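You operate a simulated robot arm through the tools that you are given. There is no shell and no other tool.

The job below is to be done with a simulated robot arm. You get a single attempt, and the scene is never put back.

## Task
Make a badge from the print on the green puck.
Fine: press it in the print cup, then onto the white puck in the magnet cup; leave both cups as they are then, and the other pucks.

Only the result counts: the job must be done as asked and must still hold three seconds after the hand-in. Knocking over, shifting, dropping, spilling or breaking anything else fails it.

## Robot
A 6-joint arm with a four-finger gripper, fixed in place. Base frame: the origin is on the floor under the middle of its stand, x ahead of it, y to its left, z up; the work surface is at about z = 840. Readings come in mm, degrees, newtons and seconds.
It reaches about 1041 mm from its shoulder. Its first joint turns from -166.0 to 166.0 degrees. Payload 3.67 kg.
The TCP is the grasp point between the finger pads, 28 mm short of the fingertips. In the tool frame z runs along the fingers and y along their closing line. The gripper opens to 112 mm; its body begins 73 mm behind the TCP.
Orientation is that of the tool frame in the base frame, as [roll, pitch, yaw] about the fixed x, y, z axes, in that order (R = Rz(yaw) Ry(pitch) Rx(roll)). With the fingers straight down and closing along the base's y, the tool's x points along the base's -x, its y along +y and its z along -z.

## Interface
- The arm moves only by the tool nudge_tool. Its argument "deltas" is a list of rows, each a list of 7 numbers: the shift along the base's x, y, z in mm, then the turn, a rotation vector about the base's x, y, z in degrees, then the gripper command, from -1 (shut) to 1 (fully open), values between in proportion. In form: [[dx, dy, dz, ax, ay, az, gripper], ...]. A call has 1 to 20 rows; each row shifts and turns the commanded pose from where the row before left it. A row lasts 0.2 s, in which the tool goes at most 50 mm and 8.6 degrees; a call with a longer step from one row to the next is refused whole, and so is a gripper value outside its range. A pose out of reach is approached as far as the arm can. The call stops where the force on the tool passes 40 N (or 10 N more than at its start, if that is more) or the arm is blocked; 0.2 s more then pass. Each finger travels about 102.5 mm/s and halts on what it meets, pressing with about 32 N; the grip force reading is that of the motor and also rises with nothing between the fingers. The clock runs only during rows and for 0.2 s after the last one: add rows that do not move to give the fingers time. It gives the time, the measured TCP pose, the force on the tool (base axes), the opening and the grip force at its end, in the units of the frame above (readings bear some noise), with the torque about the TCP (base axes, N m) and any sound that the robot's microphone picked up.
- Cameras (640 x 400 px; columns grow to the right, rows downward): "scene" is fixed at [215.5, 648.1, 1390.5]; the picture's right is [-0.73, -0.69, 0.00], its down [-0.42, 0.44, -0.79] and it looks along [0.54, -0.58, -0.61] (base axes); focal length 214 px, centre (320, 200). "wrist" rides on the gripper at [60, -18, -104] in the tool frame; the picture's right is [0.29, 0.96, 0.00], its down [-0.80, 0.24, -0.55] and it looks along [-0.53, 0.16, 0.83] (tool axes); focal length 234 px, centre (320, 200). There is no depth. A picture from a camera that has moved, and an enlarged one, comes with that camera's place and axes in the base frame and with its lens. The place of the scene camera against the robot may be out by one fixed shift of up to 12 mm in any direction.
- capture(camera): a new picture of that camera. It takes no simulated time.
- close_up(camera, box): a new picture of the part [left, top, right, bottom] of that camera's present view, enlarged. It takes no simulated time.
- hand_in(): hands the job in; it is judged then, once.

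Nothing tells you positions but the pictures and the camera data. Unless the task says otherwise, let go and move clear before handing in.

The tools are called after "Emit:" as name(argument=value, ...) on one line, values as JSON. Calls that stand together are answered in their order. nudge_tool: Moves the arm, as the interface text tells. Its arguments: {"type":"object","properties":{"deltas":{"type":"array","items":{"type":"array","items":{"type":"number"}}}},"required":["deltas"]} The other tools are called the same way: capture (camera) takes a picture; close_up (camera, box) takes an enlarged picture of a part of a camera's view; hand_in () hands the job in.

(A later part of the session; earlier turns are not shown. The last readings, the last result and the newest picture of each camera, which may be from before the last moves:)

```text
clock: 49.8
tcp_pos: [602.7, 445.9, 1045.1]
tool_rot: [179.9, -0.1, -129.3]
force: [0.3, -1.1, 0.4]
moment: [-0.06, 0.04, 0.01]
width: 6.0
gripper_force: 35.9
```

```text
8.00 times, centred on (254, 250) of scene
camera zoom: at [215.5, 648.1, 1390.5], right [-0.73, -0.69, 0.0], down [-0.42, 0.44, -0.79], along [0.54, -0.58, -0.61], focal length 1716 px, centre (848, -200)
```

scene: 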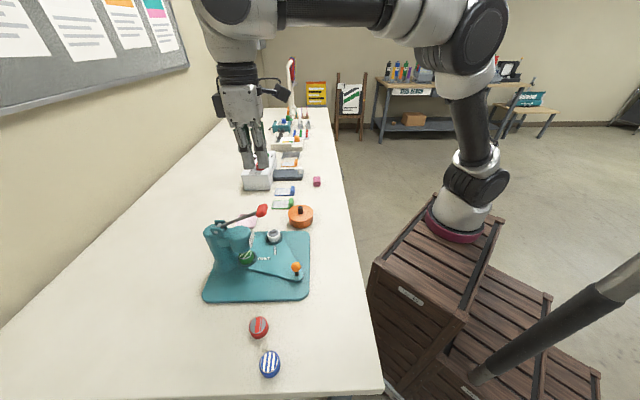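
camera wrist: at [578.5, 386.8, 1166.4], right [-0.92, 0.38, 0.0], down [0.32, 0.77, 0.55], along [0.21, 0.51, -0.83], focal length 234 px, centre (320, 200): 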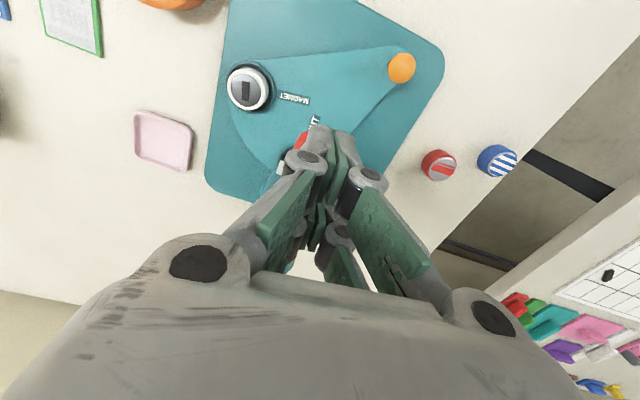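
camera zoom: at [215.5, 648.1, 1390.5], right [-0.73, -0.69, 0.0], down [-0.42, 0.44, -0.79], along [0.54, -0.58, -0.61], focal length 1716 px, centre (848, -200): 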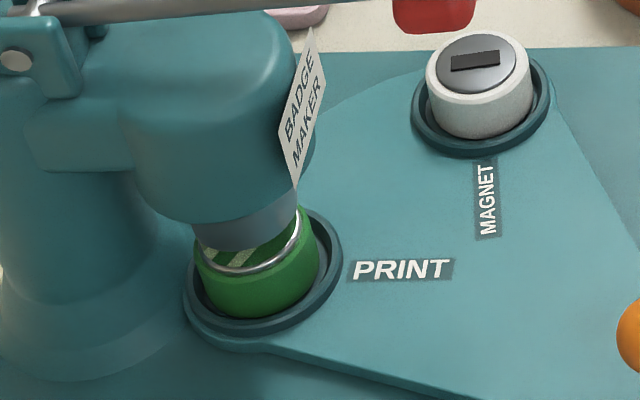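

Emit:
nudge_tool(deltas=[[0.1, 0.1, -2, 0, 0, 0, -1], [0.1, 0.1, -2, 0, 0, 0, -1], [0.1, 0.2, -2, 0, 0, 0, -1], [0.2, 0.2, -2, 0, 0, 0, -1], [0, 0, 0, 0, 0, 0, -1]])

Emit:
close_up(camera="scene", box=[190, 170, 318, 270])

Emit:
close_up(camera="scene", box=[222, 225, 286, 275])

```text
clock: 51.0
tcp_pos: [603.6, 445.0, 1037.5]
tool_rot: [180.0, -0.1, -129.3]
force: [-0.7, -0.6, 3.3]
moment: [-0.07, 0.04, -0.03]
width: 6.0
gripper_force: 35.5
```

```text
4.00 times, centred on (254, 220) of scene
camera zoom: at [215.5, 648.1, 1390.5], right [-0.73, -0.69, 0.0], down [-0.42, 0.44, -0.79], along [0.54, -0.58, -0.61], focal length 858 px, centre (584, 120)
```

zoom: 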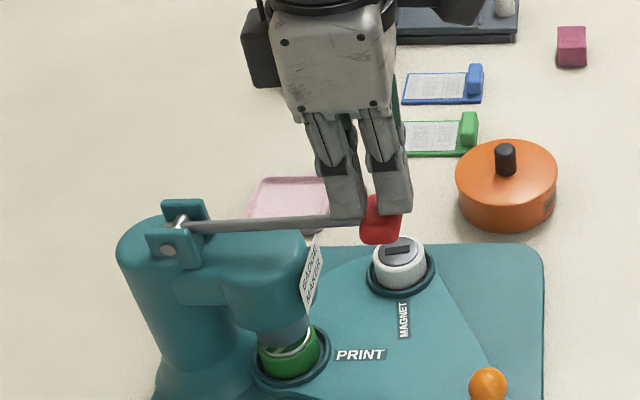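

```text
8.00 times, centred on (254, 250) of scene
camera zoom: at [215.5, 648.1, 1390.5], right [-0.73, -0.69, 0.0], down [-0.42, 0.44, -0.79], along [0.54, -0.58, -0.61], focal length 1716 px, centre (848, -200)
```

zoom: 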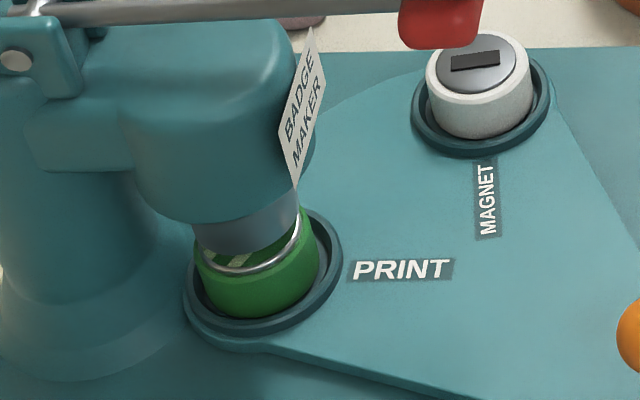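

Emit:
nudge_tool(deltas=[[0.2, 0.2, -2, 0, 0, 0, -1], [0.2, 0.2, -2, 0, 0, 0, -1], [0.2, 0.3, -2, 0, 0, 0, -1], [0.2, 0.3, -2, 0, 0, 0, -1], [0.3, 0.3, -2, 0, 0, 0, -1], [0, 0, 0, 0, 0, 0, -1]])

Emit:
close_up(camera="scene", box=[190, 170, 318, 270])

Emit:
close_up(camera="scene", box=[222, 225, 286, 275])

Emit:
capture(camera="wrist")

```text
clock: 52.4
tcp_pos: [604.4, 446.3, 1028.1]
tool_rot: [179.9, -0.2, -129.4]
force: [-1.0, -0.3, 3.4]
moment: [-0.03, -0.01, -0.02]
width: 6.0
gripper_force: 35.4
```

```text
4.00 times, centred on (254, 220) of scene
camera zoom: at [215.5, 648.1, 1390.5], right [-0.73, -0.69, 0.0], down [-0.42, 0.44, -0.79], along [0.54, -0.58, -0.61], focal length 858 px, centre (584, 120)
```

zoom: 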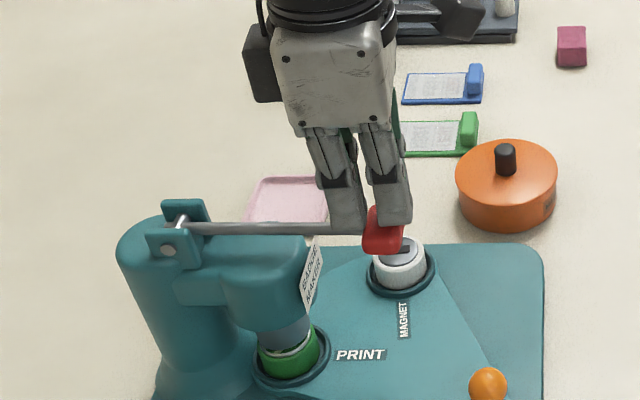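

```text
8.00 times, centred on (254, 250) of scene
camera zoom: at [215.5, 648.1, 1390.5], right [-0.73, -0.69, 0.0], down [-0.42, 0.44, -0.79], along [0.54, -0.58, -0.61], focal length 1716 px, centre (848, -200)
```

zoom: 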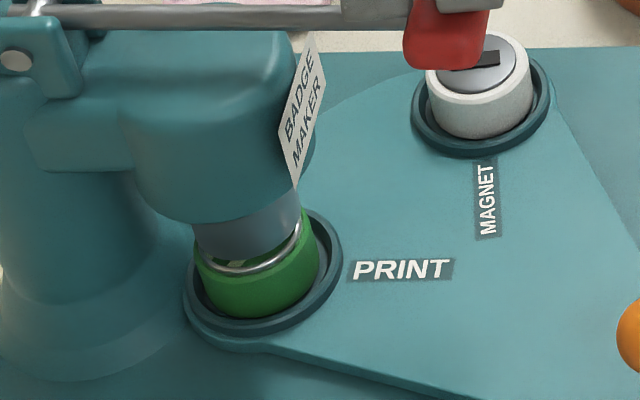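

```text
taken
camera wrist: at [579.3, 387.9, 1132.9], right [-0.92, 0.38, 0.0], down [0.32, 0.77, 0.55], along [0.21, 0.51, -0.83], focal length 234 px, centre (320, 200)
```

wrist: 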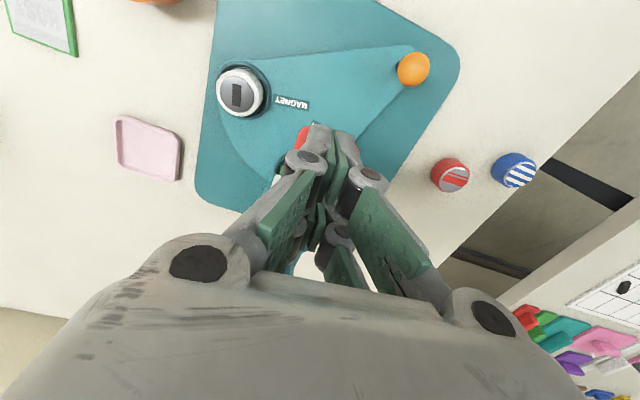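

Emit:
nudge_tool(deltas=[[0.2, 0.3, -2, 0, 0, 0, -1], [0.3, 0.3, -2, 0, 0, 0, -1], [0.3, 0.3, -2, 0, 0, 0, -1], [0.3, 0.4, -2, 0, 0, 0, -1], [0.3, 0.4, -2, 0, 0, 0, -1], [0, 0, 0, 0, 0, 0, -1]])

Emit:
close_up(camera="scene", box=[190, 170, 318, 270])

Emit:
close_up(camera="scene", box=[222, 225, 286, 275])

```text
clock: 53.8
tcp_pos: [604.7, 448.8, 1017.0]
tool_rot: [179.9, -0.1, -129.3]
force: [0.0, -0.7, 3.4]
moment: [-0.04, -0.01, 0.01]
width: 5.9
gripper_force: 36.1
```

```text
4.00 times, centred on (254, 220) of scene
camera zoom: at [215.5, 648.1, 1390.5], right [-0.73, -0.69, 0.0], down [-0.42, 0.44, -0.79], along [0.54, -0.58, -0.61], focal length 858 px, centre (584, 120)
```

zoom: 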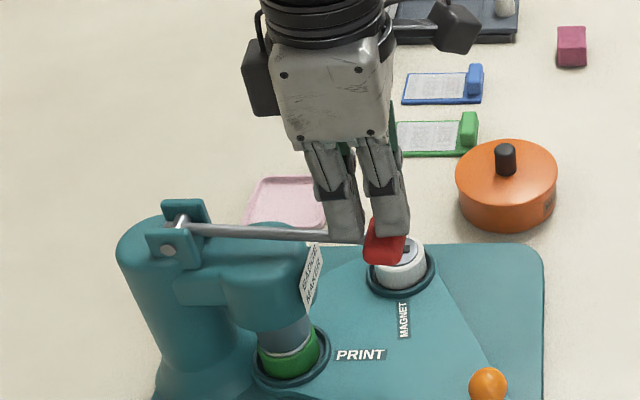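

```text
8.00 times, centred on (254, 250) of scene
camera zoom: at [215.5, 648.1, 1390.5], right [-0.73, -0.69, 0.0], down [-0.42, 0.44, -0.79], along [0.54, -0.58, -0.61], focal length 1716 px, centre (848, -200)
```

zoom: 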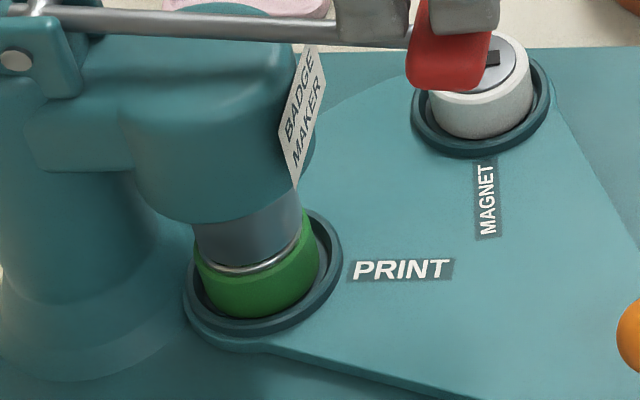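

The die is nearly on the print. I'll go on in smaller steps and watch for the force to rise.

Emit:
nudge_tool(deltas=[[0.3, 0.4, -1.5, 0, 0, 0, -1], [0.3, 0.4, -1.5, 0, 0, 0, -1], [0.3, 0.4, -1.5, 0, 0, 0, -1], [0.3, 0.4, -1.5, 0, 0, 0, -1], [0, 0, 0, 0, 0, 0, -1]])

Emit:
close_up(camera="scene", box=[222, 225, 286, 275])

```text
clock: 55.0
tcp_pos: [607.5, 451.5, 1011.5]
tool_rot: [179.9, 0.0, -129.3]
force: [-2.7, -0.8, 3.9]
moment: [0.05, 0.01, 0.04]
width: 0.0
gripper_force: 35.8
```

```text
8.00 times, centred on (254, 250) of scene
camera zoom: at [215.5, 648.1, 1390.5], right [-0.73, -0.69, 0.0], down [-0.42, 0.44, -0.79], along [0.54, -0.58, -0.61], focal length 1716 px, centre (848, -200)
```

zoom: 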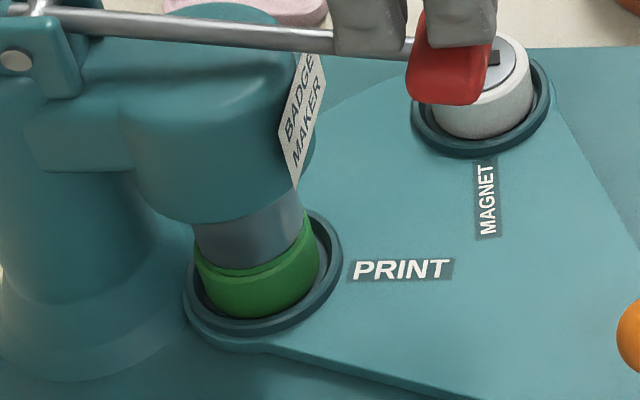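

The die now covers the puck's top and the metal ring has disappeared into it. I'll press on to the firm stop to be sure it takes.

Emit:
nudge_tool(deltas=[[0.3, 0.4, -1.5, 0, 0, 0, -1], [0.3, 0.4, -1.5, 0, 0, 0, -1], [0, 0, 0, 0, 0, 0, -1]])

Emit:
close_up(camera="scene", box=[222, 225, 286, 275])

Emit:
close_up(camera="scene", box=[190, 170, 318, 270])

```text
clock: 55.8
tcp_pos: [607.1, 451.1, 1009.3]
tool_rot: [179.8, -0.1, -129.2]
force: [-2.5, -0.9, 4.9]
moment: [0.06, -0.01, 0.05]
width: 0.0
gripper_force: 35.6
```

```text
8.00 times, centred on (254, 250) of scene
camera zoom: at [215.5, 648.1, 1390.5], right [-0.73, -0.69, 0.0], down [-0.42, 0.44, -0.79], along [0.54, -0.58, -0.61], focal length 1716 px, centre (848, -200)
```

zoom: 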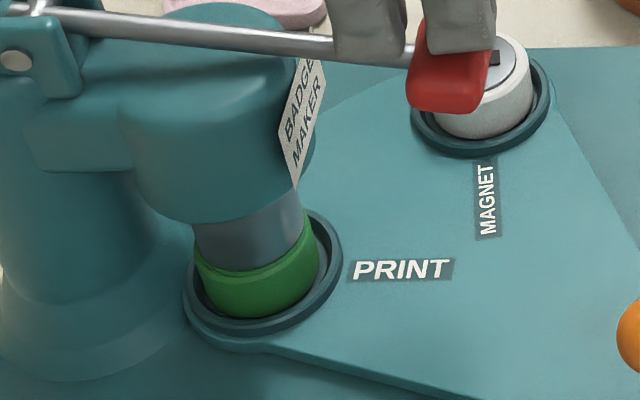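

```text
4.00 times, centred on (254, 220) of scene
camera zoom: at [215.5, 648.1, 1390.5], right [-0.73, -0.69, 0.0], down [-0.42, 0.44, -0.79], along [0.54, -0.58, -0.61], focal length 858 px, centre (584, 120)
```

zoom: 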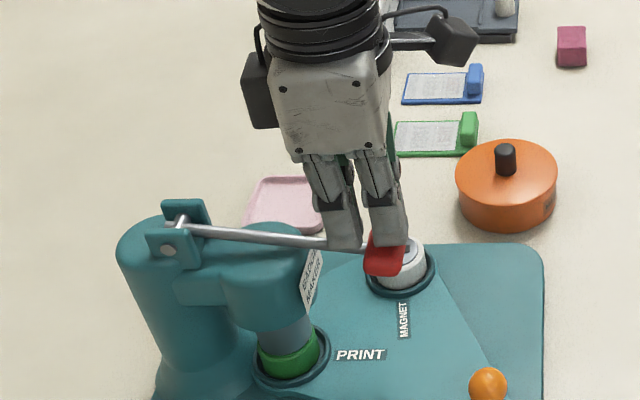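

Emit:
nudge_tool(deltas=[[0.3, 0.4, -1.5, 0, 0, 0, -1], [0.3, 0.4, -1.5, 0, 0, 0, -1], [0.3, 0.4, -1.5, 0, 0, 0, -1], [0, 0, 0, 0, 0, 0, -1]])

Emit:
close_up(camera="scene", box=[222, 225, 286, 275])

```text
clock: 56.7
tcp_pos: [608.1, 451.8, 1009.0]
tool_rot: [179.9, 0.2, -129.1]
force: [-5.0, -5.8, 15.9]
moment: [0.16, -0.12, 0.05]
width: 0.0
gripper_force: 35.9
stopped in row 4: the force on the tool passed its limit at 41 N (the readings are from after the stop); the commanded pose is now the measured one
```

```text
8.00 times, centred on (254, 250) of scene
camera zoom: at [215.5, 648.1, 1390.5], right [-0.73, -0.69, 0.0], down [-0.42, 0.44, -0.79], along [0.54, -0.58, -0.61], focal length 1716 px, centre (848, -200)
```

zoom: 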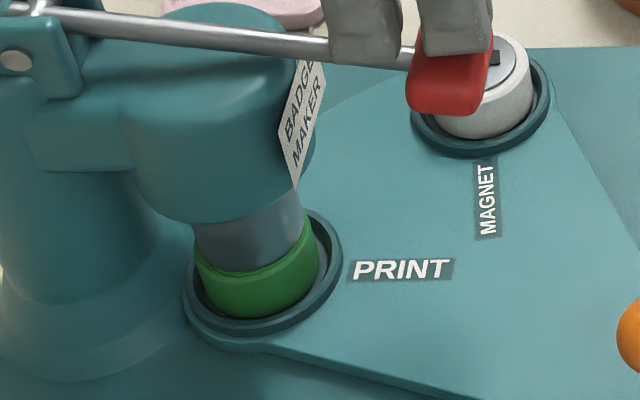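

Firm stop at 41 N: the lever is at the bottom. I'll raise the tool and see whether the lever comes back by itself.

Emit:
nudge_tool(deltas=[[0, 0, 3, 0, 0, 0, -1], [0, 0, 5, 0, 0, 0, -1], [0, 0, 6, 0, 0, 0, -1], [0, 0, 6, 0, 0, 0, -1], [0, 0, 0, 0, 0, 0, -1]])

Emit:
close_up(camera="scene", box=[190, 170, 318, 270])

Emit:
close_up(camera="scene", box=[222, 225, 286, 275])

```text
clock: 57.9
tcp_pos: [608.4, 453.0, 1025.9]
tool_rot: [179.9, 0.2, -129.3]
force: [0.0, 1.6, 3.3]
moment: [-0.01, 0.01, 0.03]
width: 6.1
gripper_force: 35.5
```

```text
4.00 times, centred on (254, 220) of scene
camera zoom: at [215.5, 648.1, 1390.5], right [-0.73, -0.69, 0.0], down [-0.42, 0.44, -0.79], along [0.54, -0.58, -0.61], focal length 858 px, centre (584, 120)
```

zoom: 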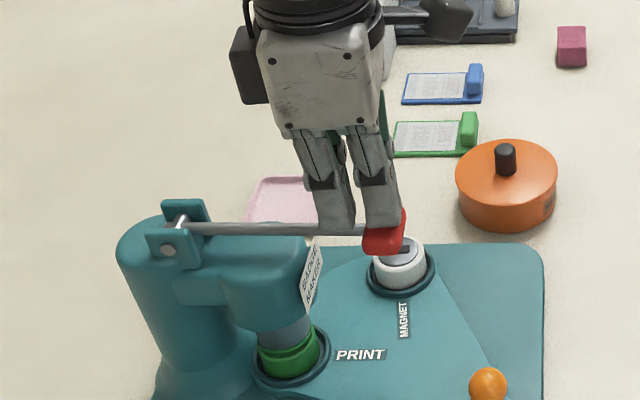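

```text
8.00 times, centred on (254, 250) of scene
camera zoom: at [215.5, 648.1, 1390.5], right [-0.73, -0.69, 0.0], down [-0.42, 0.44, -0.79], along [0.54, -0.58, -0.61], focal length 1716 px, centre (848, -200)
```

zoom: 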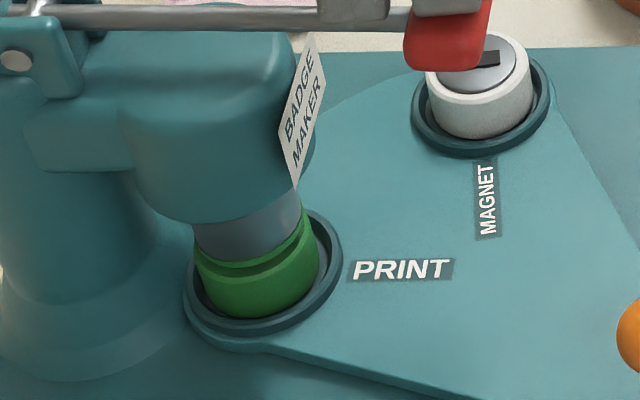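

The lever springs back up, and the green puck now shows bare: the print has gone into the die. I'll let the lever rise all the way and move clear.

Emit:
nudge_tool(deltas=[[-0.5, -0.5, 8, 0, 0, 0, -1], [-0.5, -0.5, 8, 0, 0, 0, -1], [0, 0, 8, 0, 0, 0, -1], [0, 0, 8, 0, 0, 0, -1], [0, 0, 8, 0, 0, 0, -1], [0, 0, 8, 0, 0, 0, -1], [0, 0, 8, 0, 0, 0, -1], [0, 0, 8, 0, 0, 0, -1], [0, 0, 10, 0, 0, 0, -1], [0, 0, 25, 0, 0, 0, -1], [0, 0, 40, 0, 0, 0, -1], [0, 0, 35, 0, 0, 0, -1], [0, 0, 0, 0, 0, 0, -1]])

Emit:
close_up(camera="scene", box=[190, 170, 318, 300])

Emit:
close_up(camera="scene", box=[222, 225, 286, 275])

Emit:
capture(camera="wrist")

```text
clock: 60.7
tcp_pos: [608.1, 451.8, 1200.1]
tool_rot: [-180.0, 0.0, -129.3]
force: [0.2, 0.9, 1.2]
moment: [-0.02, 0.02, -0.01]
width: 0.1
gripper_force: 36.0
```

```text
3.08 times, centred on (254, 235) of scene
camera zoom: at [215.5, 648.1, 1390.5], right [-0.73, -0.69, 0.0], down [-0.42, 0.44, -0.79], along [0.54, -0.58, -0.61], focal length 660 px, centre (523, 92)
```

zoom: 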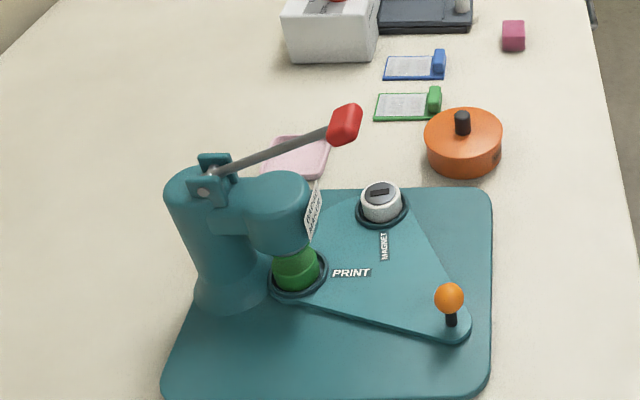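

```text
8.00 times, centred on (254, 250) of scene
camera zoom: at [215.5, 648.1, 1390.5], right [-0.73, -0.69, 0.0], down [-0.42, 0.44, -0.79], along [0.54, -0.58, -0.61], focal length 1716 px, centre (848, -200)
```

zoom: 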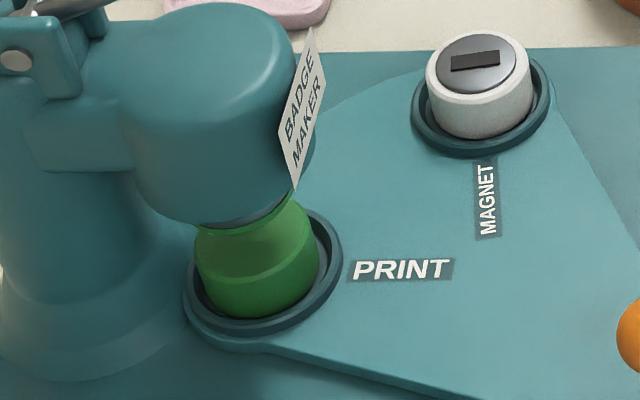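

```text
taken
camera wrist: at [582.7, 392.1, 1305.4], right [-0.92, 0.38, 0.0], down [0.32, 0.77, 0.55], along [0.21, 0.51, -0.83], focal length 234 px, centre (320, 200)
```

wrist: 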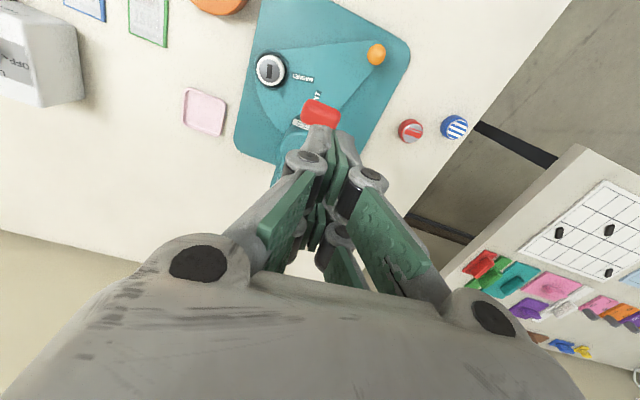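

The lever is fully up again. I'll look closely at the die and the green puck to confirm the print was taken and the puck stayed in its cup.

Emit:
close_up(camera="scene", box=[236, 242, 268, 268])

Emit:
close_up(camera="scene", box=[260, 225, 292, 245])

```text
15.38 times, centred on (252, 255) of scene
camera zoom: at [215.5, 648.1, 1390.5], right [-0.73, -0.69, 0.0], down [-0.42, 0.44, -0.79], along [0.54, -0.58, -0.61], focal length 3300 px, centre (1366, -646)
```

zoom: 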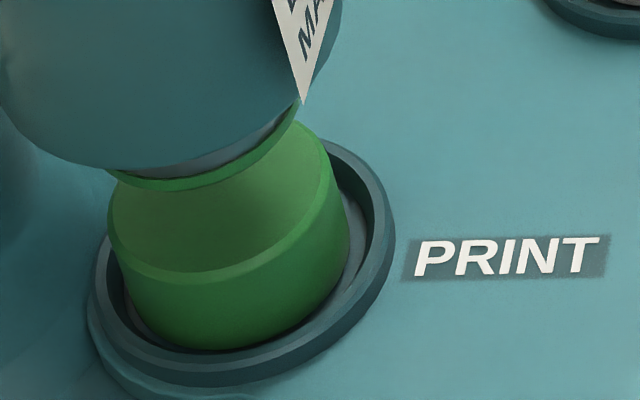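

```text
16.00 times, centred on (276, 235) of scene
camera zoom: at [215.5, 648.1, 1390.5], right [-0.73, -0.69, 0.0], down [-0.42, 0.44, -0.79], along [0.54, -0.58, -0.61], focal length 3432 px, centre (1024, -360)
```

zoom: 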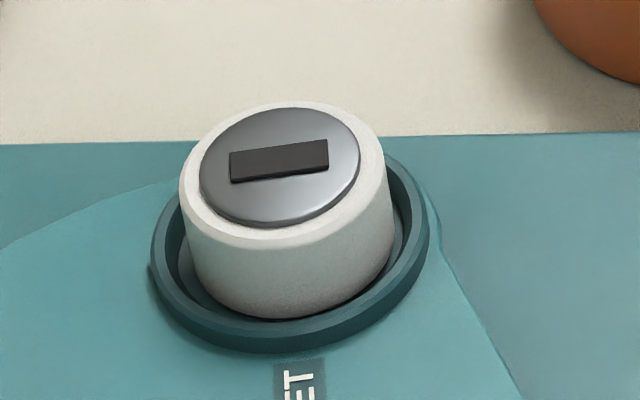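

Confirmed: the print with its rim hangs in the die, the green puck is bare in its cup, and the white puck with its magnet back is ready. I'll go back to the orange knob to swing the magnet cup under the head.

Emit:
nudge_tool(deltas=[[-15.5, -2.05, 0, 0, 0, -7.8, -0.6], [-15.5, -2.05, 0, 0, 0, -7.8, -0.3], [-15.5, -2.05, 0, 0, 0, -7.8, -0.2], [-15.5, -2.05, 0, 0, 0, -7.8, -0.2], [-15.5, -2.05, 0, 0, 0, -7.8, -0.2], [-15.3, -2.05, 0, 0, 0, -7.7, -0.2], [0, 0, -40, 0, 0, 0, -0.2], [0, 0, -45, 0, 0, 0, -0.2], [0, 0, -45, 0, 0, 0, -0.2], [0, 0, -45, 0, 0, 0, -0.2], [0, 0, -25, 0, 0, 0, -0.2], [0, 0, 0, 0, 0, 0, -0.2], [0, 0, 0, 0, 0, 0, -0.2]])

Emit:
capture(camera="wrist")

Emit:
close_up(camera="wrist", box=[256, 90, 384, 170])

```text
clock: 63.5
tcp_pos: [516.2, 439.5, 1000.9]
tool_rot: [179.9, 0.1, -176.0]
force: [-0.1, 0.2, 0.4]
moment: [0.01, -0.02, -0.01]
width: 44.9
gripper_force: 0.1
```

```text
taken
camera wrist: at [456.3, 415.8, 1105.3], right [-0.35, 0.94, 0.0], down [0.78, 0.29, 0.55], along [0.52, 0.2, -0.83], focal length 234 px, centre (320, 200)
```

wrist: 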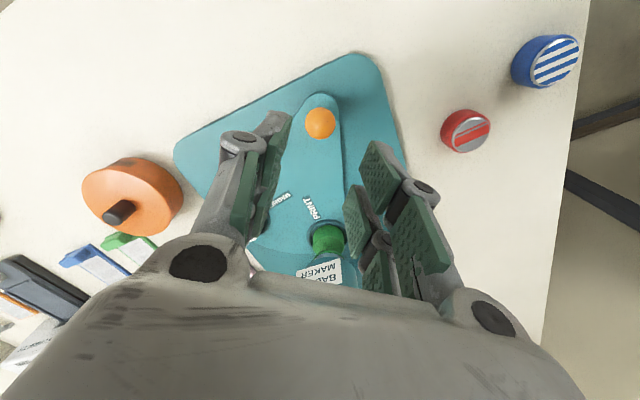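

```text
5.00 times, centred on (320, 130) of wrist
camera zoom: at [456.3, 415.8, 1105.3], right [-0.35, 0.94, 0.0], down [0.78, 0.29, 0.55], along [0.52, 0.2, -0.83], focal length 1171 px, centre (320, 550)
```

zoom: 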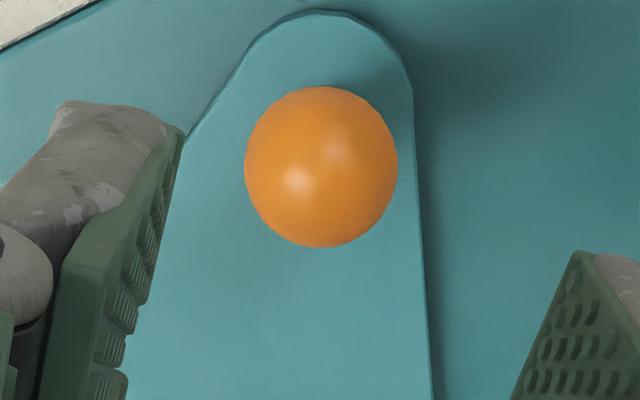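

The ball is under the fingers, slightly nearer than the axis. I'll correct by 3 mm and descend to straddle it.

Emit:
nudge_tool(deltas=[[-3, -0.7, -20, 0, 0, 0, -0.2], [0, 0, -25, 0, 0, 0, -0.2], [0, 0, -25, 0, 0, 0, -0.2], [0, 0, -20, 0, 0, 0, -0.2], [0, 0, -14, 0, 0, 0, -0.2], [0, 0, 0, 0, 0, 0, -0.2], [0, 0, 0, 0, 0, 0, -0.2]])

Emit:
close_up(camera="wrist", box=[240, 120, 400, 220])

Emit:
close_up(camera="scene", box=[190, 190, 326, 305])

```text
clock: 65.1
tcp_pos: [510.7, 439.5, 895.3]
tool_rot: [-179.9, 0.0, -176.0]
force: [0.4, 0.9, -0.4]
moment: [-0.02, -0.01, -0.01]
width: 44.8
gripper_force: 0.0
```

```text
4.00 times, centred on (320, 170) of wrist
camera zoom: at [452.6, 415.2, 1000.7], right [-0.35, 0.94, 0.0], down [0.78, 0.29, 0.55], along [0.52, 0.2, -0.83], focal length 937 px, centre (320, 320)
```

zoom: 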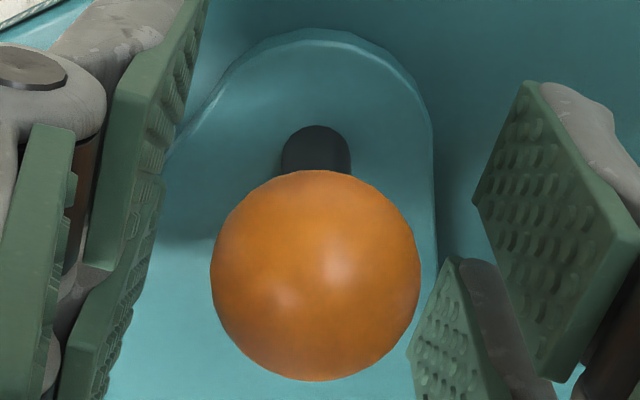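

```text
3.48 times, centred on (258, 248) of scene
camera zoom: at [215.5, 648.1, 1390.5], right [-0.73, -0.69, 0.0], down [-0.42, 0.44, -0.79], along [0.54, -0.58, -0.61], focal length 746 px, centre (536, 35)
```

zoom: 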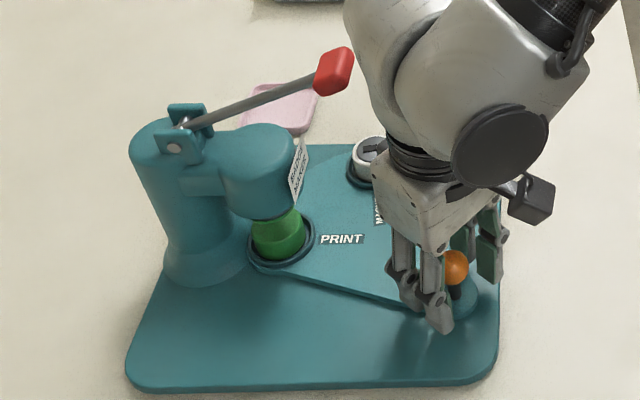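

The ball is between the fingers. I'll narrow to the loose straddle again and start swinging back out of the detent.

Emit:
nudge_tool(deltas=[[0, 0, 0, 0, 0, 0, -0.3], [0, 0, 0, 0, 0, 0, -0.41], [1.81, -6.0, 0, 0, 0, 4, -0.41], [0.91, -6.05, 0, 0, 0, 4, -0.41], [1.32, -5.96, 0, 0, 0, 4, -0.41], [1.73, -5.85, 0, 0, 0, 4, -0.41], [0, 0, 0, 0, 0, 0, -0.41]])

Emit:
capture(camera="wrist")

Emit:
close_up(camera="scene", box=[190, 190, 326, 305])

```text
clock: 66.7
tcp_pos: [517.7, 414.8, 897.1]
tool_rot: [179.9, 0.1, -159.9]
force: [0.2, 0.1, 0.0]
moment: [0.01, -0.01, -0.02]
width: 32.9
gripper_force: 0.3
```

```text
taken
camera wrist: at [466.7, 375.7, 1001.3], right [-0.6, 0.8, 0.0], down [0.67, 0.5, 0.55], along [0.44, 0.33, -0.83], focal length 234 px, centre (320, 200)
```

wrist: 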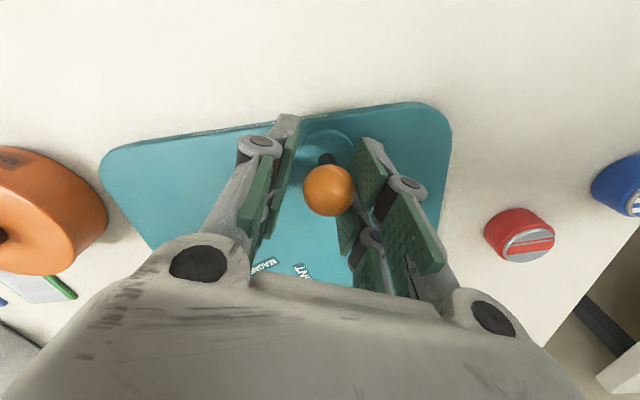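

```text
3.48 times, centred on (258, 248) of scene
camera zoom: at [215.5, 648.1, 1390.5], right [-0.73, -0.69, 0.0], down [-0.42, 0.44, -0.79], along [0.54, -0.58, -0.61], focal length 746 px, centre (536, 35)
```

zoom: 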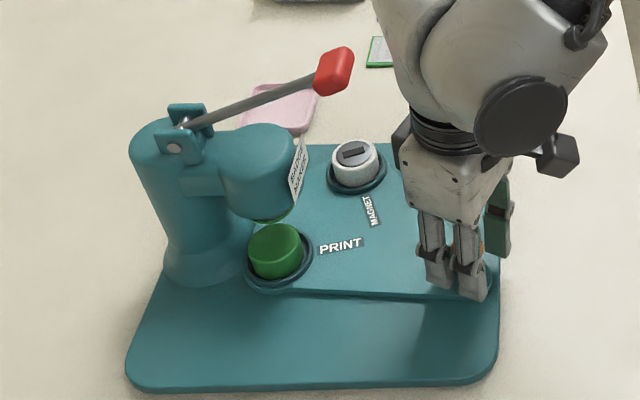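

The plate came out of the detent without trouble, and the print is visible as a green rim under the head. I'll swing on.

Emit:
nudge_tool(deltas=[[2.14, -5.72, 0, 0, 0, 4, -0.41], [2.53, -5.56, 0, 0, 0, 4, -0.41], [2.92, -5.37, 0, 0, 0, 4, -0.41], [3.28, -5.15, 0, 0, 0, 4, -0.41], [3.63, -4.91, 0, 0, 0, 4, -0.41], [3.97, -4.64, 0, 0, 0, 4, -0.41], [4.28, -4.36, 0, 0, 0, 4, -0.41], [4.57, -4.05, 0, 0, 0, 4, -0.41], [4.85, -3.72, 0, 0, 0, 4, -0.41], [5.09, -3.37, 0, 0, 0, 4, -0.41], [0, 0, 0, 0, 0, 0, -0.41]])

Emit:
capture(camera="wrist")

Emit:
close_up(camera="scene", box=[190, 190, 326, 305])

```text
clock: 69.1
tcp_pos: [554.8, 367.9, 895.8]
tool_rot: [-180.0, 0.1, -120.0]
force: [0.3, 0.7, -1.0]
moment: [0.0, 0.0, -0.03]
width: 33.1
gripper_force: 0.1
```

```text
taken
camera wrist: at [540.1, 306.0, 1001.3], right [-0.97, 0.23, 0.0], down [0.19, 0.81, 0.55], along [0.13, 0.54, -0.83], focal length 234 px, centre (320, 200)
```

wrist: 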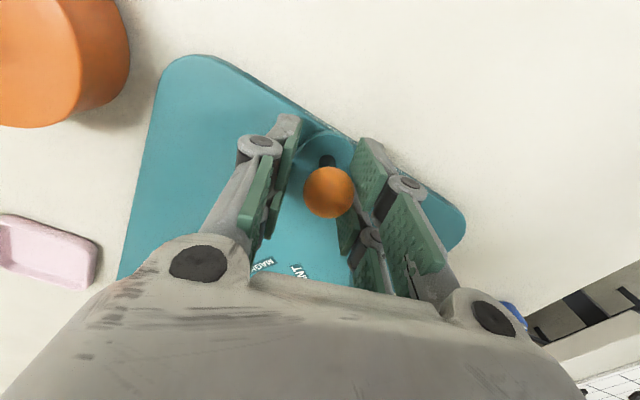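

```text
3.48 times, centred on (258, 248) of scene
camera zoom: at [215.5, 648.1, 1390.5], right [-0.73, -0.69, 0.0], down [-0.42, 0.44, -0.79], along [0.54, -0.58, -0.61], focal length 746 px, centre (536, 35)
```

zoom: 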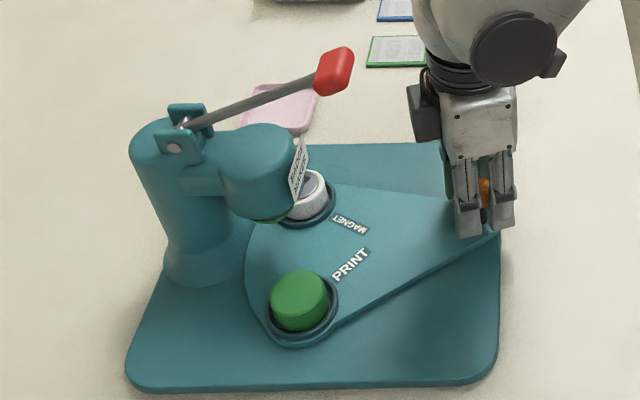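

The magnet cup is approaching the head. I'll continue in smaller stretches and watch the clearance under the die.

Emit:
nudge_tool(deltas=[[5.32, -3.0, 0, 0, 0, 4, -0.41], [5.51, -2.63, 0, 0, 0, 4, -0.41], [5.68, -2.24, 0, 0, 0, 4, -0.41], [0, 0, 0, 0, 0, 0, -0.41]])

Emit:
close_up(camera="scene", box=[222, 225, 286, 275])

Emit:
capture(camera="wrist")

```text
clock: 70.1
tcp_pos: [571.3, 359.7, 895.3]
tool_rot: [179.9, 0.0, -107.9]
force: [-0.8, -0.1, 0.4]
moment: [0.0, 0.03, 0.04]
width: 33.4
gripper_force: 0.3
```

```text
8.00 times, centred on (254, 250) of scene
camera zoom: at [215.5, 648.1, 1390.5], right [-0.73, -0.69, 0.0], down [-0.42, 0.44, -0.79], along [0.54, -0.58, -0.61], focal length 1716 px, centre (848, -200)
```

zoom: 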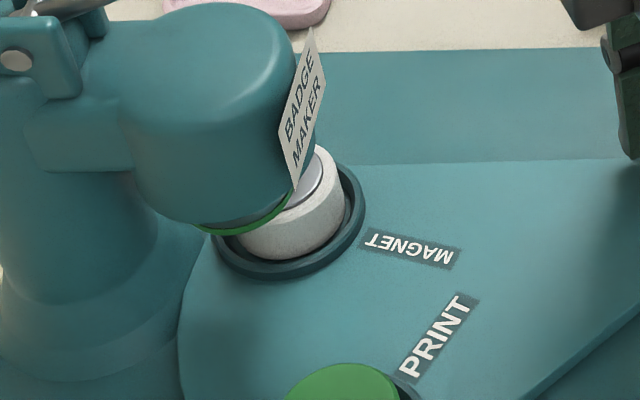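

```text
taken
camera wrist: at [569.3, 296.5, 1000.9], right [-1.0, 0.02, 0.0], down [0.02, 0.83, 0.55], along [0.01, 0.55, -0.83], focal length 234 px, centre (320, 200)
```

wrist: 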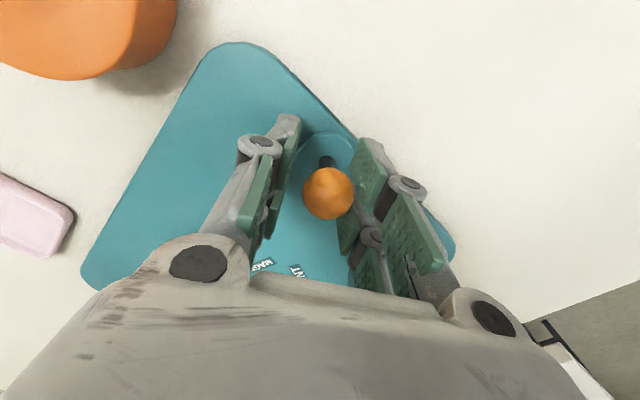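

Emit:
nudge_tool(deltas=[[2.9, -0.97, 0, 0, 0, 2, -0.41], [2.93, -0.87, 0, 0, 0, 2, -0.41], [2.95, -0.76, 0, 0, 0, 2, -0.41], [2.99, -0.66, 0, 0, 0, 2, -0.41], [3.0, -0.56, 0, 0, 0, 2, -0.41], [0, 0, 0, 0, 0, 0, -0.41]])

Emit:
close_up(camera="scene", box=[222, 225, 286, 275])

Emit:
capture(camera="wrist")

```text
clock: 71.5
tcp_pos: [586.6, 356.4, 896.1]
tool_rot: [179.9, -0.1, -98.0]
force: [-1.0, 0.3, 0.5]
moment: [0.02, 0.0, 0.04]
width: 33.2
gripper_force: 0.1
```

```text
8.00 times, centred on (254, 250) of scene
camera zoom: at [215.5, 648.1, 1390.5], right [-0.73, -0.69, 0.0], down [-0.42, 0.44, -0.79], along [0.54, -0.58, -0.61], focal length 1716 px, centre (848, -200)
```

zoom: 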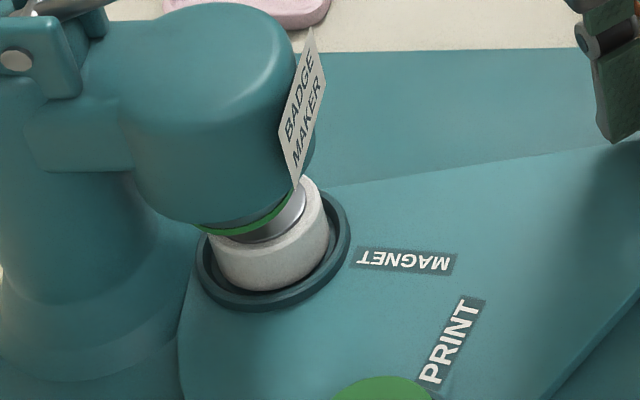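

```text
taken
camera wrist: at [594.9, 293.2, 1001.4], right [-0.99, -0.15, 0.0], down [-0.13, 0.82, 0.55], along [-0.09, 0.55, -0.83], focal length 234 px, centre (320, 200)
```

wrist: 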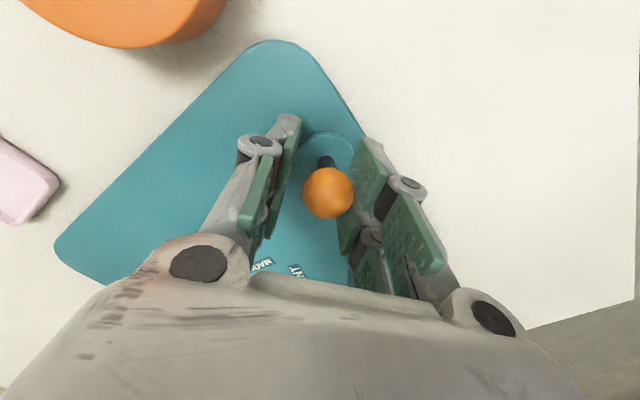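

Emit:
nudge_tool(deltas=[[3.02, -0.45, 0, 0, 0, 2, -0.41], [3.03, -0.35, 0, 0, 0, 2, -0.41], [0, 0, 0, 0, 0, 0, -0.41]])

Emit:
close_up(camera="scene", box=[222, 225, 286, 275])

Emit:
capture(camera="wrist")

```text
clock: 72.3
tcp_pos: [592.2, 356.0, 894.5]
tool_rot: [179.8, 0.0, -94.1]
force: [0.4, -0.4, 0.9]
moment: [-0.02, 0.01, 0.0]
width: 32.8
gripper_force: 0.1
```

```text
8.00 times, centred on (254, 250) of scene
camera zoom: at [215.5, 648.1, 1390.5], right [-0.73, -0.69, 0.0], down [-0.42, 0.44, -0.79], along [0.54, -0.58, -0.61], focal length 1716 px, centre (848, -200)
```

zoom: 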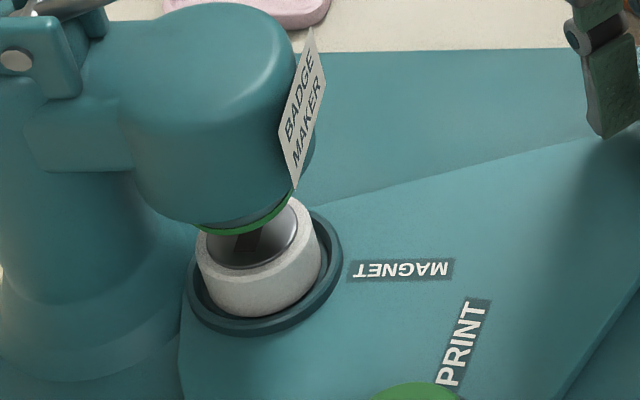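

```text
taken
camera wrist: at [605.2, 293.1, 1000.9], right [-0.98, -0.22, 0.0], down [-0.18, 0.81, 0.55], along [-0.12, 0.54, -0.83], focal length 234 px, centre (320, 200)
```

wrist: 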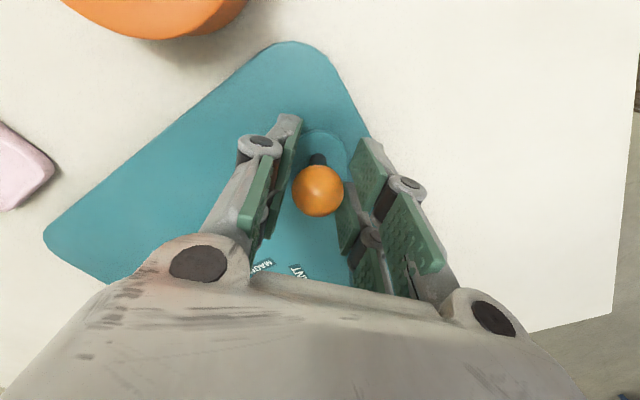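

The plate snapped into its magnet detent and the white puck is back in its original place under the die. I'll release the knob, rise clear and return above the lever.

Emit:
nudge_tool(deltas=[[0.5, 0, 0, 0, 0, 0, -0.3], [0.7, 0, 0, 0, 0, 0, -0.2], [0, 0, 0, 0, 0, 0, -0.15], [0, 0, 10, 0, 0, 0, -0.15], [0, 0, 20, 0, 0, 0, -0.15], [0, 0, 40, 0, 0, 0, -0.15], [0, -3, 45, 0, 0, 0, -0.15], [0, -3, 45, 0, 0, 0, -0.15], [0, -3, 45, 0, 0, 0, -0.15], [0, 0, 45, 0, 0, 0, -0.15], [0, 0, 50, 0, 0, 0, -0.15], [0, 0, 0, 0, 0, 0, -0.15]])

Emit:
close_up(camera="scene", box=[180, 190, 340, 290])

Emit:
close_up(camera="scene", box=[222, 225, 286, 275])

```text
clock: 74.9
tcp_pos: [593.7, 346.9, 1196.6]
tool_rot: [180.0, 0.0, -94.0]
force: [0.8, 1.4, -0.1]
moment: [0.01, -0.01, 0.0]
width: 47.8
gripper_force: 0.1
```

```text
4.00 times, centred on (260, 240) of scene
camera zoom: at [215.5, 648.1, 1390.5], right [-0.73, -0.69, 0.0], down [-0.42, 0.44, -0.79], along [0.54, -0.58, -0.61], focal length 858 px, centre (560, 40)
```

zoom: 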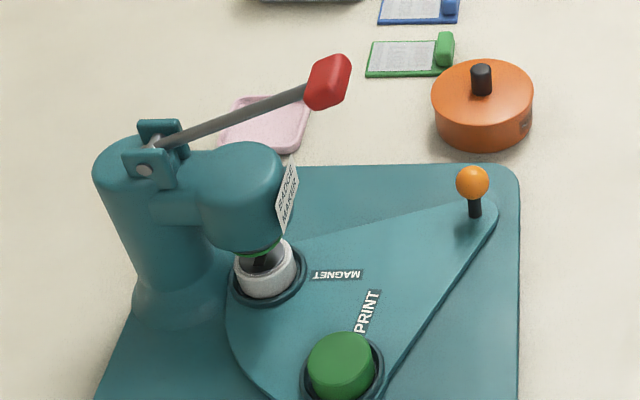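

```text
8.00 times, centred on (254, 250) of scene
camera zoom: at [215.5, 648.1, 1390.5], right [-0.73, -0.69, 0.0], down [-0.42, 0.44, -0.79], along [0.54, -0.58, -0.61], focal length 1716 px, centre (848, -200)
```

zoom: 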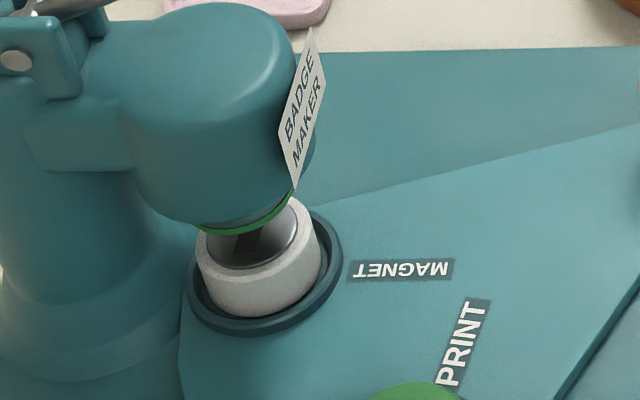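

The plate sits just as it did at the start, with the print hanging above the magnet. I'll return above the red crossbar with the fingers shut.

Emit:
nudge_tool(deltas=[[2.64, 20.7, 0, 0, 0, -7.06, -0.5], [2.64, 20.7, 0, 0, 0, -7.06, -0.8], [2.64, 20.7, 0, 0, 0, -7.06, -1], [2.64, 20.7, 0, 0, 0, -7.06, -1], [2.64, 20.8, 0, 0, 0, -7.06, -1], [0, 0, -30, 0, 0, 0, -1], [0, 0, -35, 0, 0, 0, -1], [0, 0, -29, 0, 0, 0, -1], [0, 0, 0, 0, 0, 0, -1], [0, 0, 0, 0, 0, 0, -1]])

Emit:
close_up(camera="scene", box=[210, 170, 306, 230])

Emit:
close_up(camera="wrist", box=[256, 90, 384, 170])

```text
clock: 77.1
tcp_pos: [607.3, 449.5, 1102.6]
tool_rot: [179.9, -0.1, -129.3]
force: [-0.2, -0.4, -0.2]
moment: [-0.01, 0.0, -0.04]
width: 0.0
gripper_force: 32.2
```

```text
6.67 times, centred on (258, 200) of scene
camera zoom: at [215.5, 648.1, 1390.5], right [-0.73, -0.69, 0.0], down [-0.42, 0.44, -0.79], along [0.54, -0.58, -0.61], focal length 1430 px, centre (733, 200)
```

zoom: 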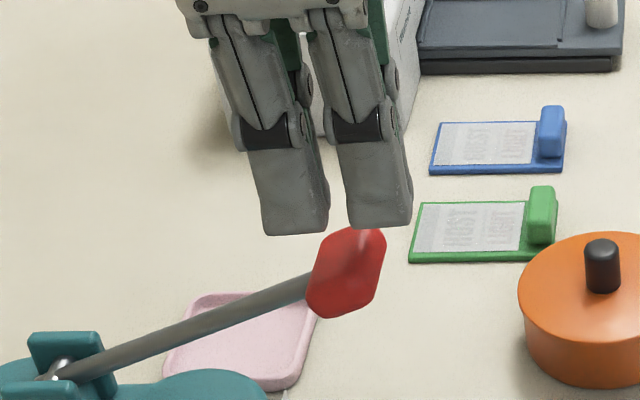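

```text
5.00 times, centred on (320, 130) of wrist
camera zoom: at [581.8, 390.5, 1207.5], right [-0.92, 0.38, 0.0], down [0.32, 0.77, 0.55], along [0.21, 0.51, -0.83], focal length 1171 px, centre (320, 550)
```

zoom: 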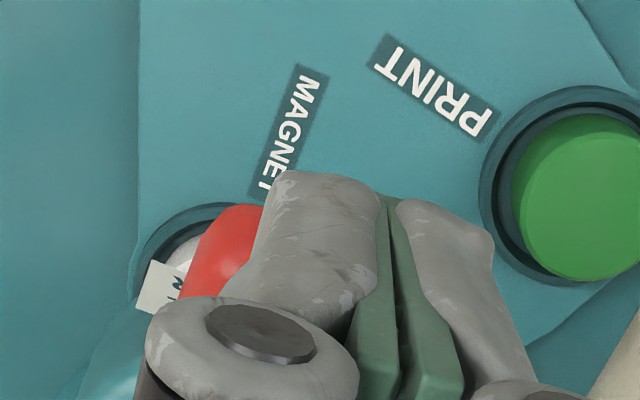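

Same set-up as before. I'll press the lever down along the same path.

Emit:
nudge_tool(deltas=[[0, 0, -3, 0, 0, 0, -1], [0, 0, -3, 0, 0, 0, -1], [0, 0, -3, 0, 0, 0, -1], [0, 0, -3, 0, 0, 0, -1], [0, 0, -3, 0, 0, 0, -1], [-0.4, -0.5, -3, 0, 0, 0, -1], [-0.4, -0.5, -3, 0, 0, 0, -1], [-0.4, -0.5, -3, 0, 0, 0, -1], [-0.4, -0.5, -3, 0, 0, 0, -1], [-0.4, -0.5, -3, 0, 0, 0, -1], [-0.4, -0.5, -3, 0, 0, 0, -1], [-0.3, -0.4, -3, 0, 0, 0, -1], [-0.3, -0.4, -3, 0, 0, 0, -1], [-0.2, -0.3, -3, 0, 0, 0, -1], [0, 0, 0, 0, 0, 0, -1]])

Emit:
close_up(camera="scene", box=[190, 170, 318, 270])

```text
clock: 80.3
tcp_pos: [604.2, 446.4, 1060.7]
tool_rot: [-180.0, 0.0, -129.3]
force: [-0.4, 0.0, 0.5]
moment: [0.0, 0.02, -0.04]
width: 6.0
gripper_force: 35.9
```

```text
4.00 times, centred on (254, 220) of scene
camera zoom: at [215.5, 648.1, 1390.5], right [-0.73, -0.69, 0.0], down [-0.42, 0.44, -0.79], along [0.54, -0.58, -0.61], focal length 858 px, centre (584, 120)
```

zoom: 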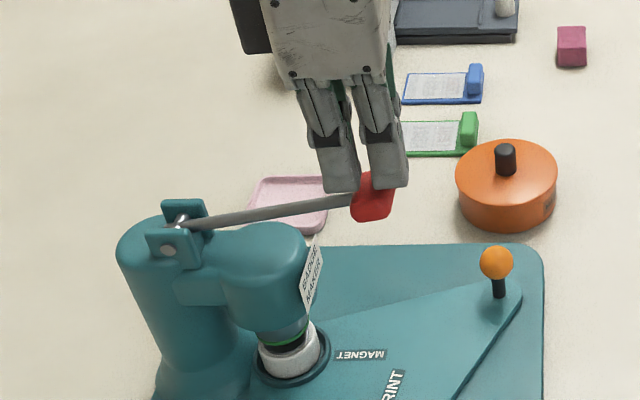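

The lever behaves as before and the die is coming down over the magnet. I'll continue to near the bottom.

Emit:
nudge_tool(deltas=[[-0.2, -0.2, -2.5, 0, 0, 0, -1], [-0.2, -0.2, -2.5, 0, 0, 0, -1], [-0.1, -0.1, -2.5, 0, 0, 0, -1], [0, 0, -2.5, 0, 0, 0, -1], [0, 0, -2.5, 0, 0, 0, -1], [0, 0, -2.5, 0, 0, 0, -1], [0.1, 0.1, -2.5, 0, 0, 0, -1], [0.2, 0.2, -2.5, 0, 0, 0, -1], [0.2, 0.2, -2.5, 0, 0, 0, -1], [0.2, 0.3, -2.5, 0, 0, 0, -1], [0.3, 0.3, -2.5, 0, 0, 0, -1], [0.3, 0.3, -2.5, 0, 0, 0, -1], [0.3, 0.4, -2.5, 0, 0, 0, -1], [0, 0, 0, 0, 0, 0, -1]])

Emit:
close_up(camera="scene", box=[190, 170, 318, 270])

Emit:
close_up(camera="scene", box=[222, 225, 286, 275])

```text
clock: 83.3
tcp_pos: [604.5, 446.6, 1027.9]
tool_rot: [179.9, 0.0, -129.3]
force: [-1.9, -1.0, 2.8]
moment: [0.0, 0.04, 0.02]
width: 5.9
gripper_force: 35.7
```

```text
4.00 times, centred on (254, 220) of scene
camera zoom: at [215.5, 648.1, 1390.5], right [-0.73, -0.69, 0.0], down [-0.42, 0.44, -0.79], along [0.54, -0.58, -0.61], focal length 858 px, centre (584, 120)
```

zoom: 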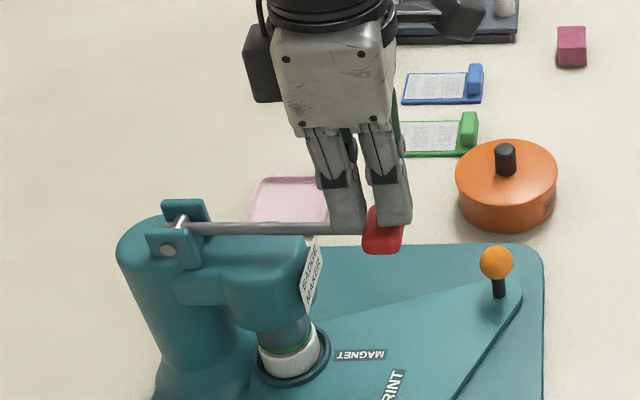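

```text
8.00 times, centred on (254, 250) of scene
camera zoom: at [215.5, 648.1, 1390.5], right [-0.73, -0.69, 0.0], down [-0.42, 0.44, -0.79], along [0.54, -0.58, -0.61], focal length 1716 px, centre (848, -200)
```

zoom: 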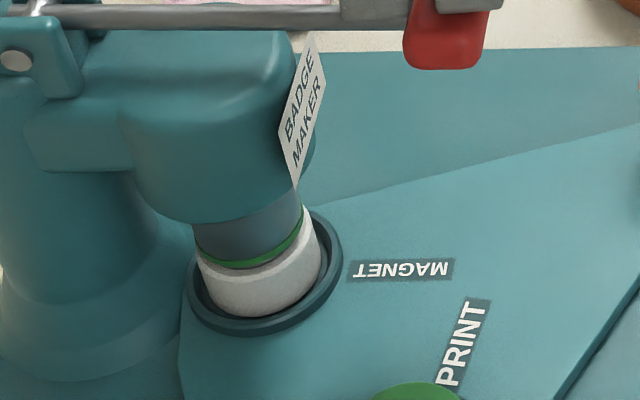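

The print is almost down on the white puck. I'll press on with small steps to the firm stop.

Emit:
nudge_tool(deltas=[[0.3, 0.4, -2, 0, 0, 0, -1], [0.3, 0.4, -2, 0, 0, 0, -1], [0.3, 0.4, -2, 0, 0, 0, -1], [0.3, 0.4, -2, 0, 0, 0, -1], [0.3, 0.4, -2, 0, 0, 0, -1], [0.3, 0.4, -2, 0, 0, 0, -1], [0.3, 0.4, -1.5, 0, 0, 0, -1], [0.3, 0.4, -1.5, 0, 0, 0, -1], [0, 0, 0, 0, 0, 0, -1]])

Emit:
close_up(camera="scene", box=[222, 225, 286, 275])

```text
clock: 85.3
tcp_pos: [606.7, 450.1, 1012.9]
tool_rot: [179.8, 0.1, -129.3]
force: [-2.2, -0.6, 3.9]
moment: [0.02, 0.01, -0.02]
width: 0.2
gripper_force: 35.3
```

```text
8.00 times, centred on (254, 250) of scene
camera zoom: at [215.5, 648.1, 1390.5], right [-0.73, -0.69, 0.0], down [-0.42, 0.44, -0.79], along [0.54, -0.58, -0.61], focal length 1716 px, centre (848, -200)
```

zoom: 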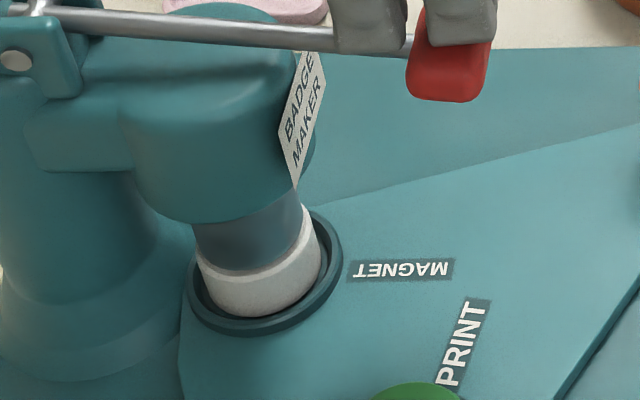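

Emit:
nudge_tool(deltas=[[0.3, 0.4, -1.5, 0, 0, 0, -1], [0.3, 0.4, -1.5, 0, 0, 0, -1], [0.3, 0.4, -1.5, 0, 0, 0, -1], [0.3, 0.4, -1.5, 0, 0, 0, -1], [0.3, 0.4, -1.5, 0, 0, 0, -1], [0, 0, 0, 0, 0, 0, -1]])

Emit:
close_up(camera="scene", box=[222, 225, 286, 275])

```text
clock: 86.7
tcp_pos: [607.0, 451.2, 1007.3]
tool_rot: [-180.0, 0.3, -129.3]
force: [-8.4, -11.1, 34.7]
moment: [0.33, -0.38, -0.06]
width: 0.3
gripper_force: 36.0
```

```text
8.00 times, centred on (254, 250) of scene
camera zoom: at [215.5, 648.1, 1390.5], right [-0.73, -0.69, 0.0], down [-0.42, 0.44, -0.79], along [0.54, -0.58, -0.61], focal length 1716 px, centre (848, -200)
```

zoom: 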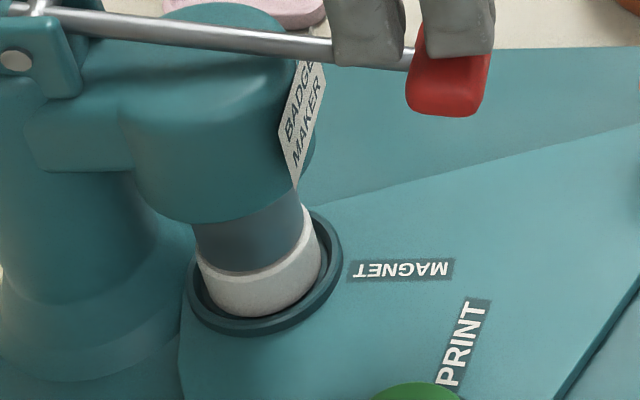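

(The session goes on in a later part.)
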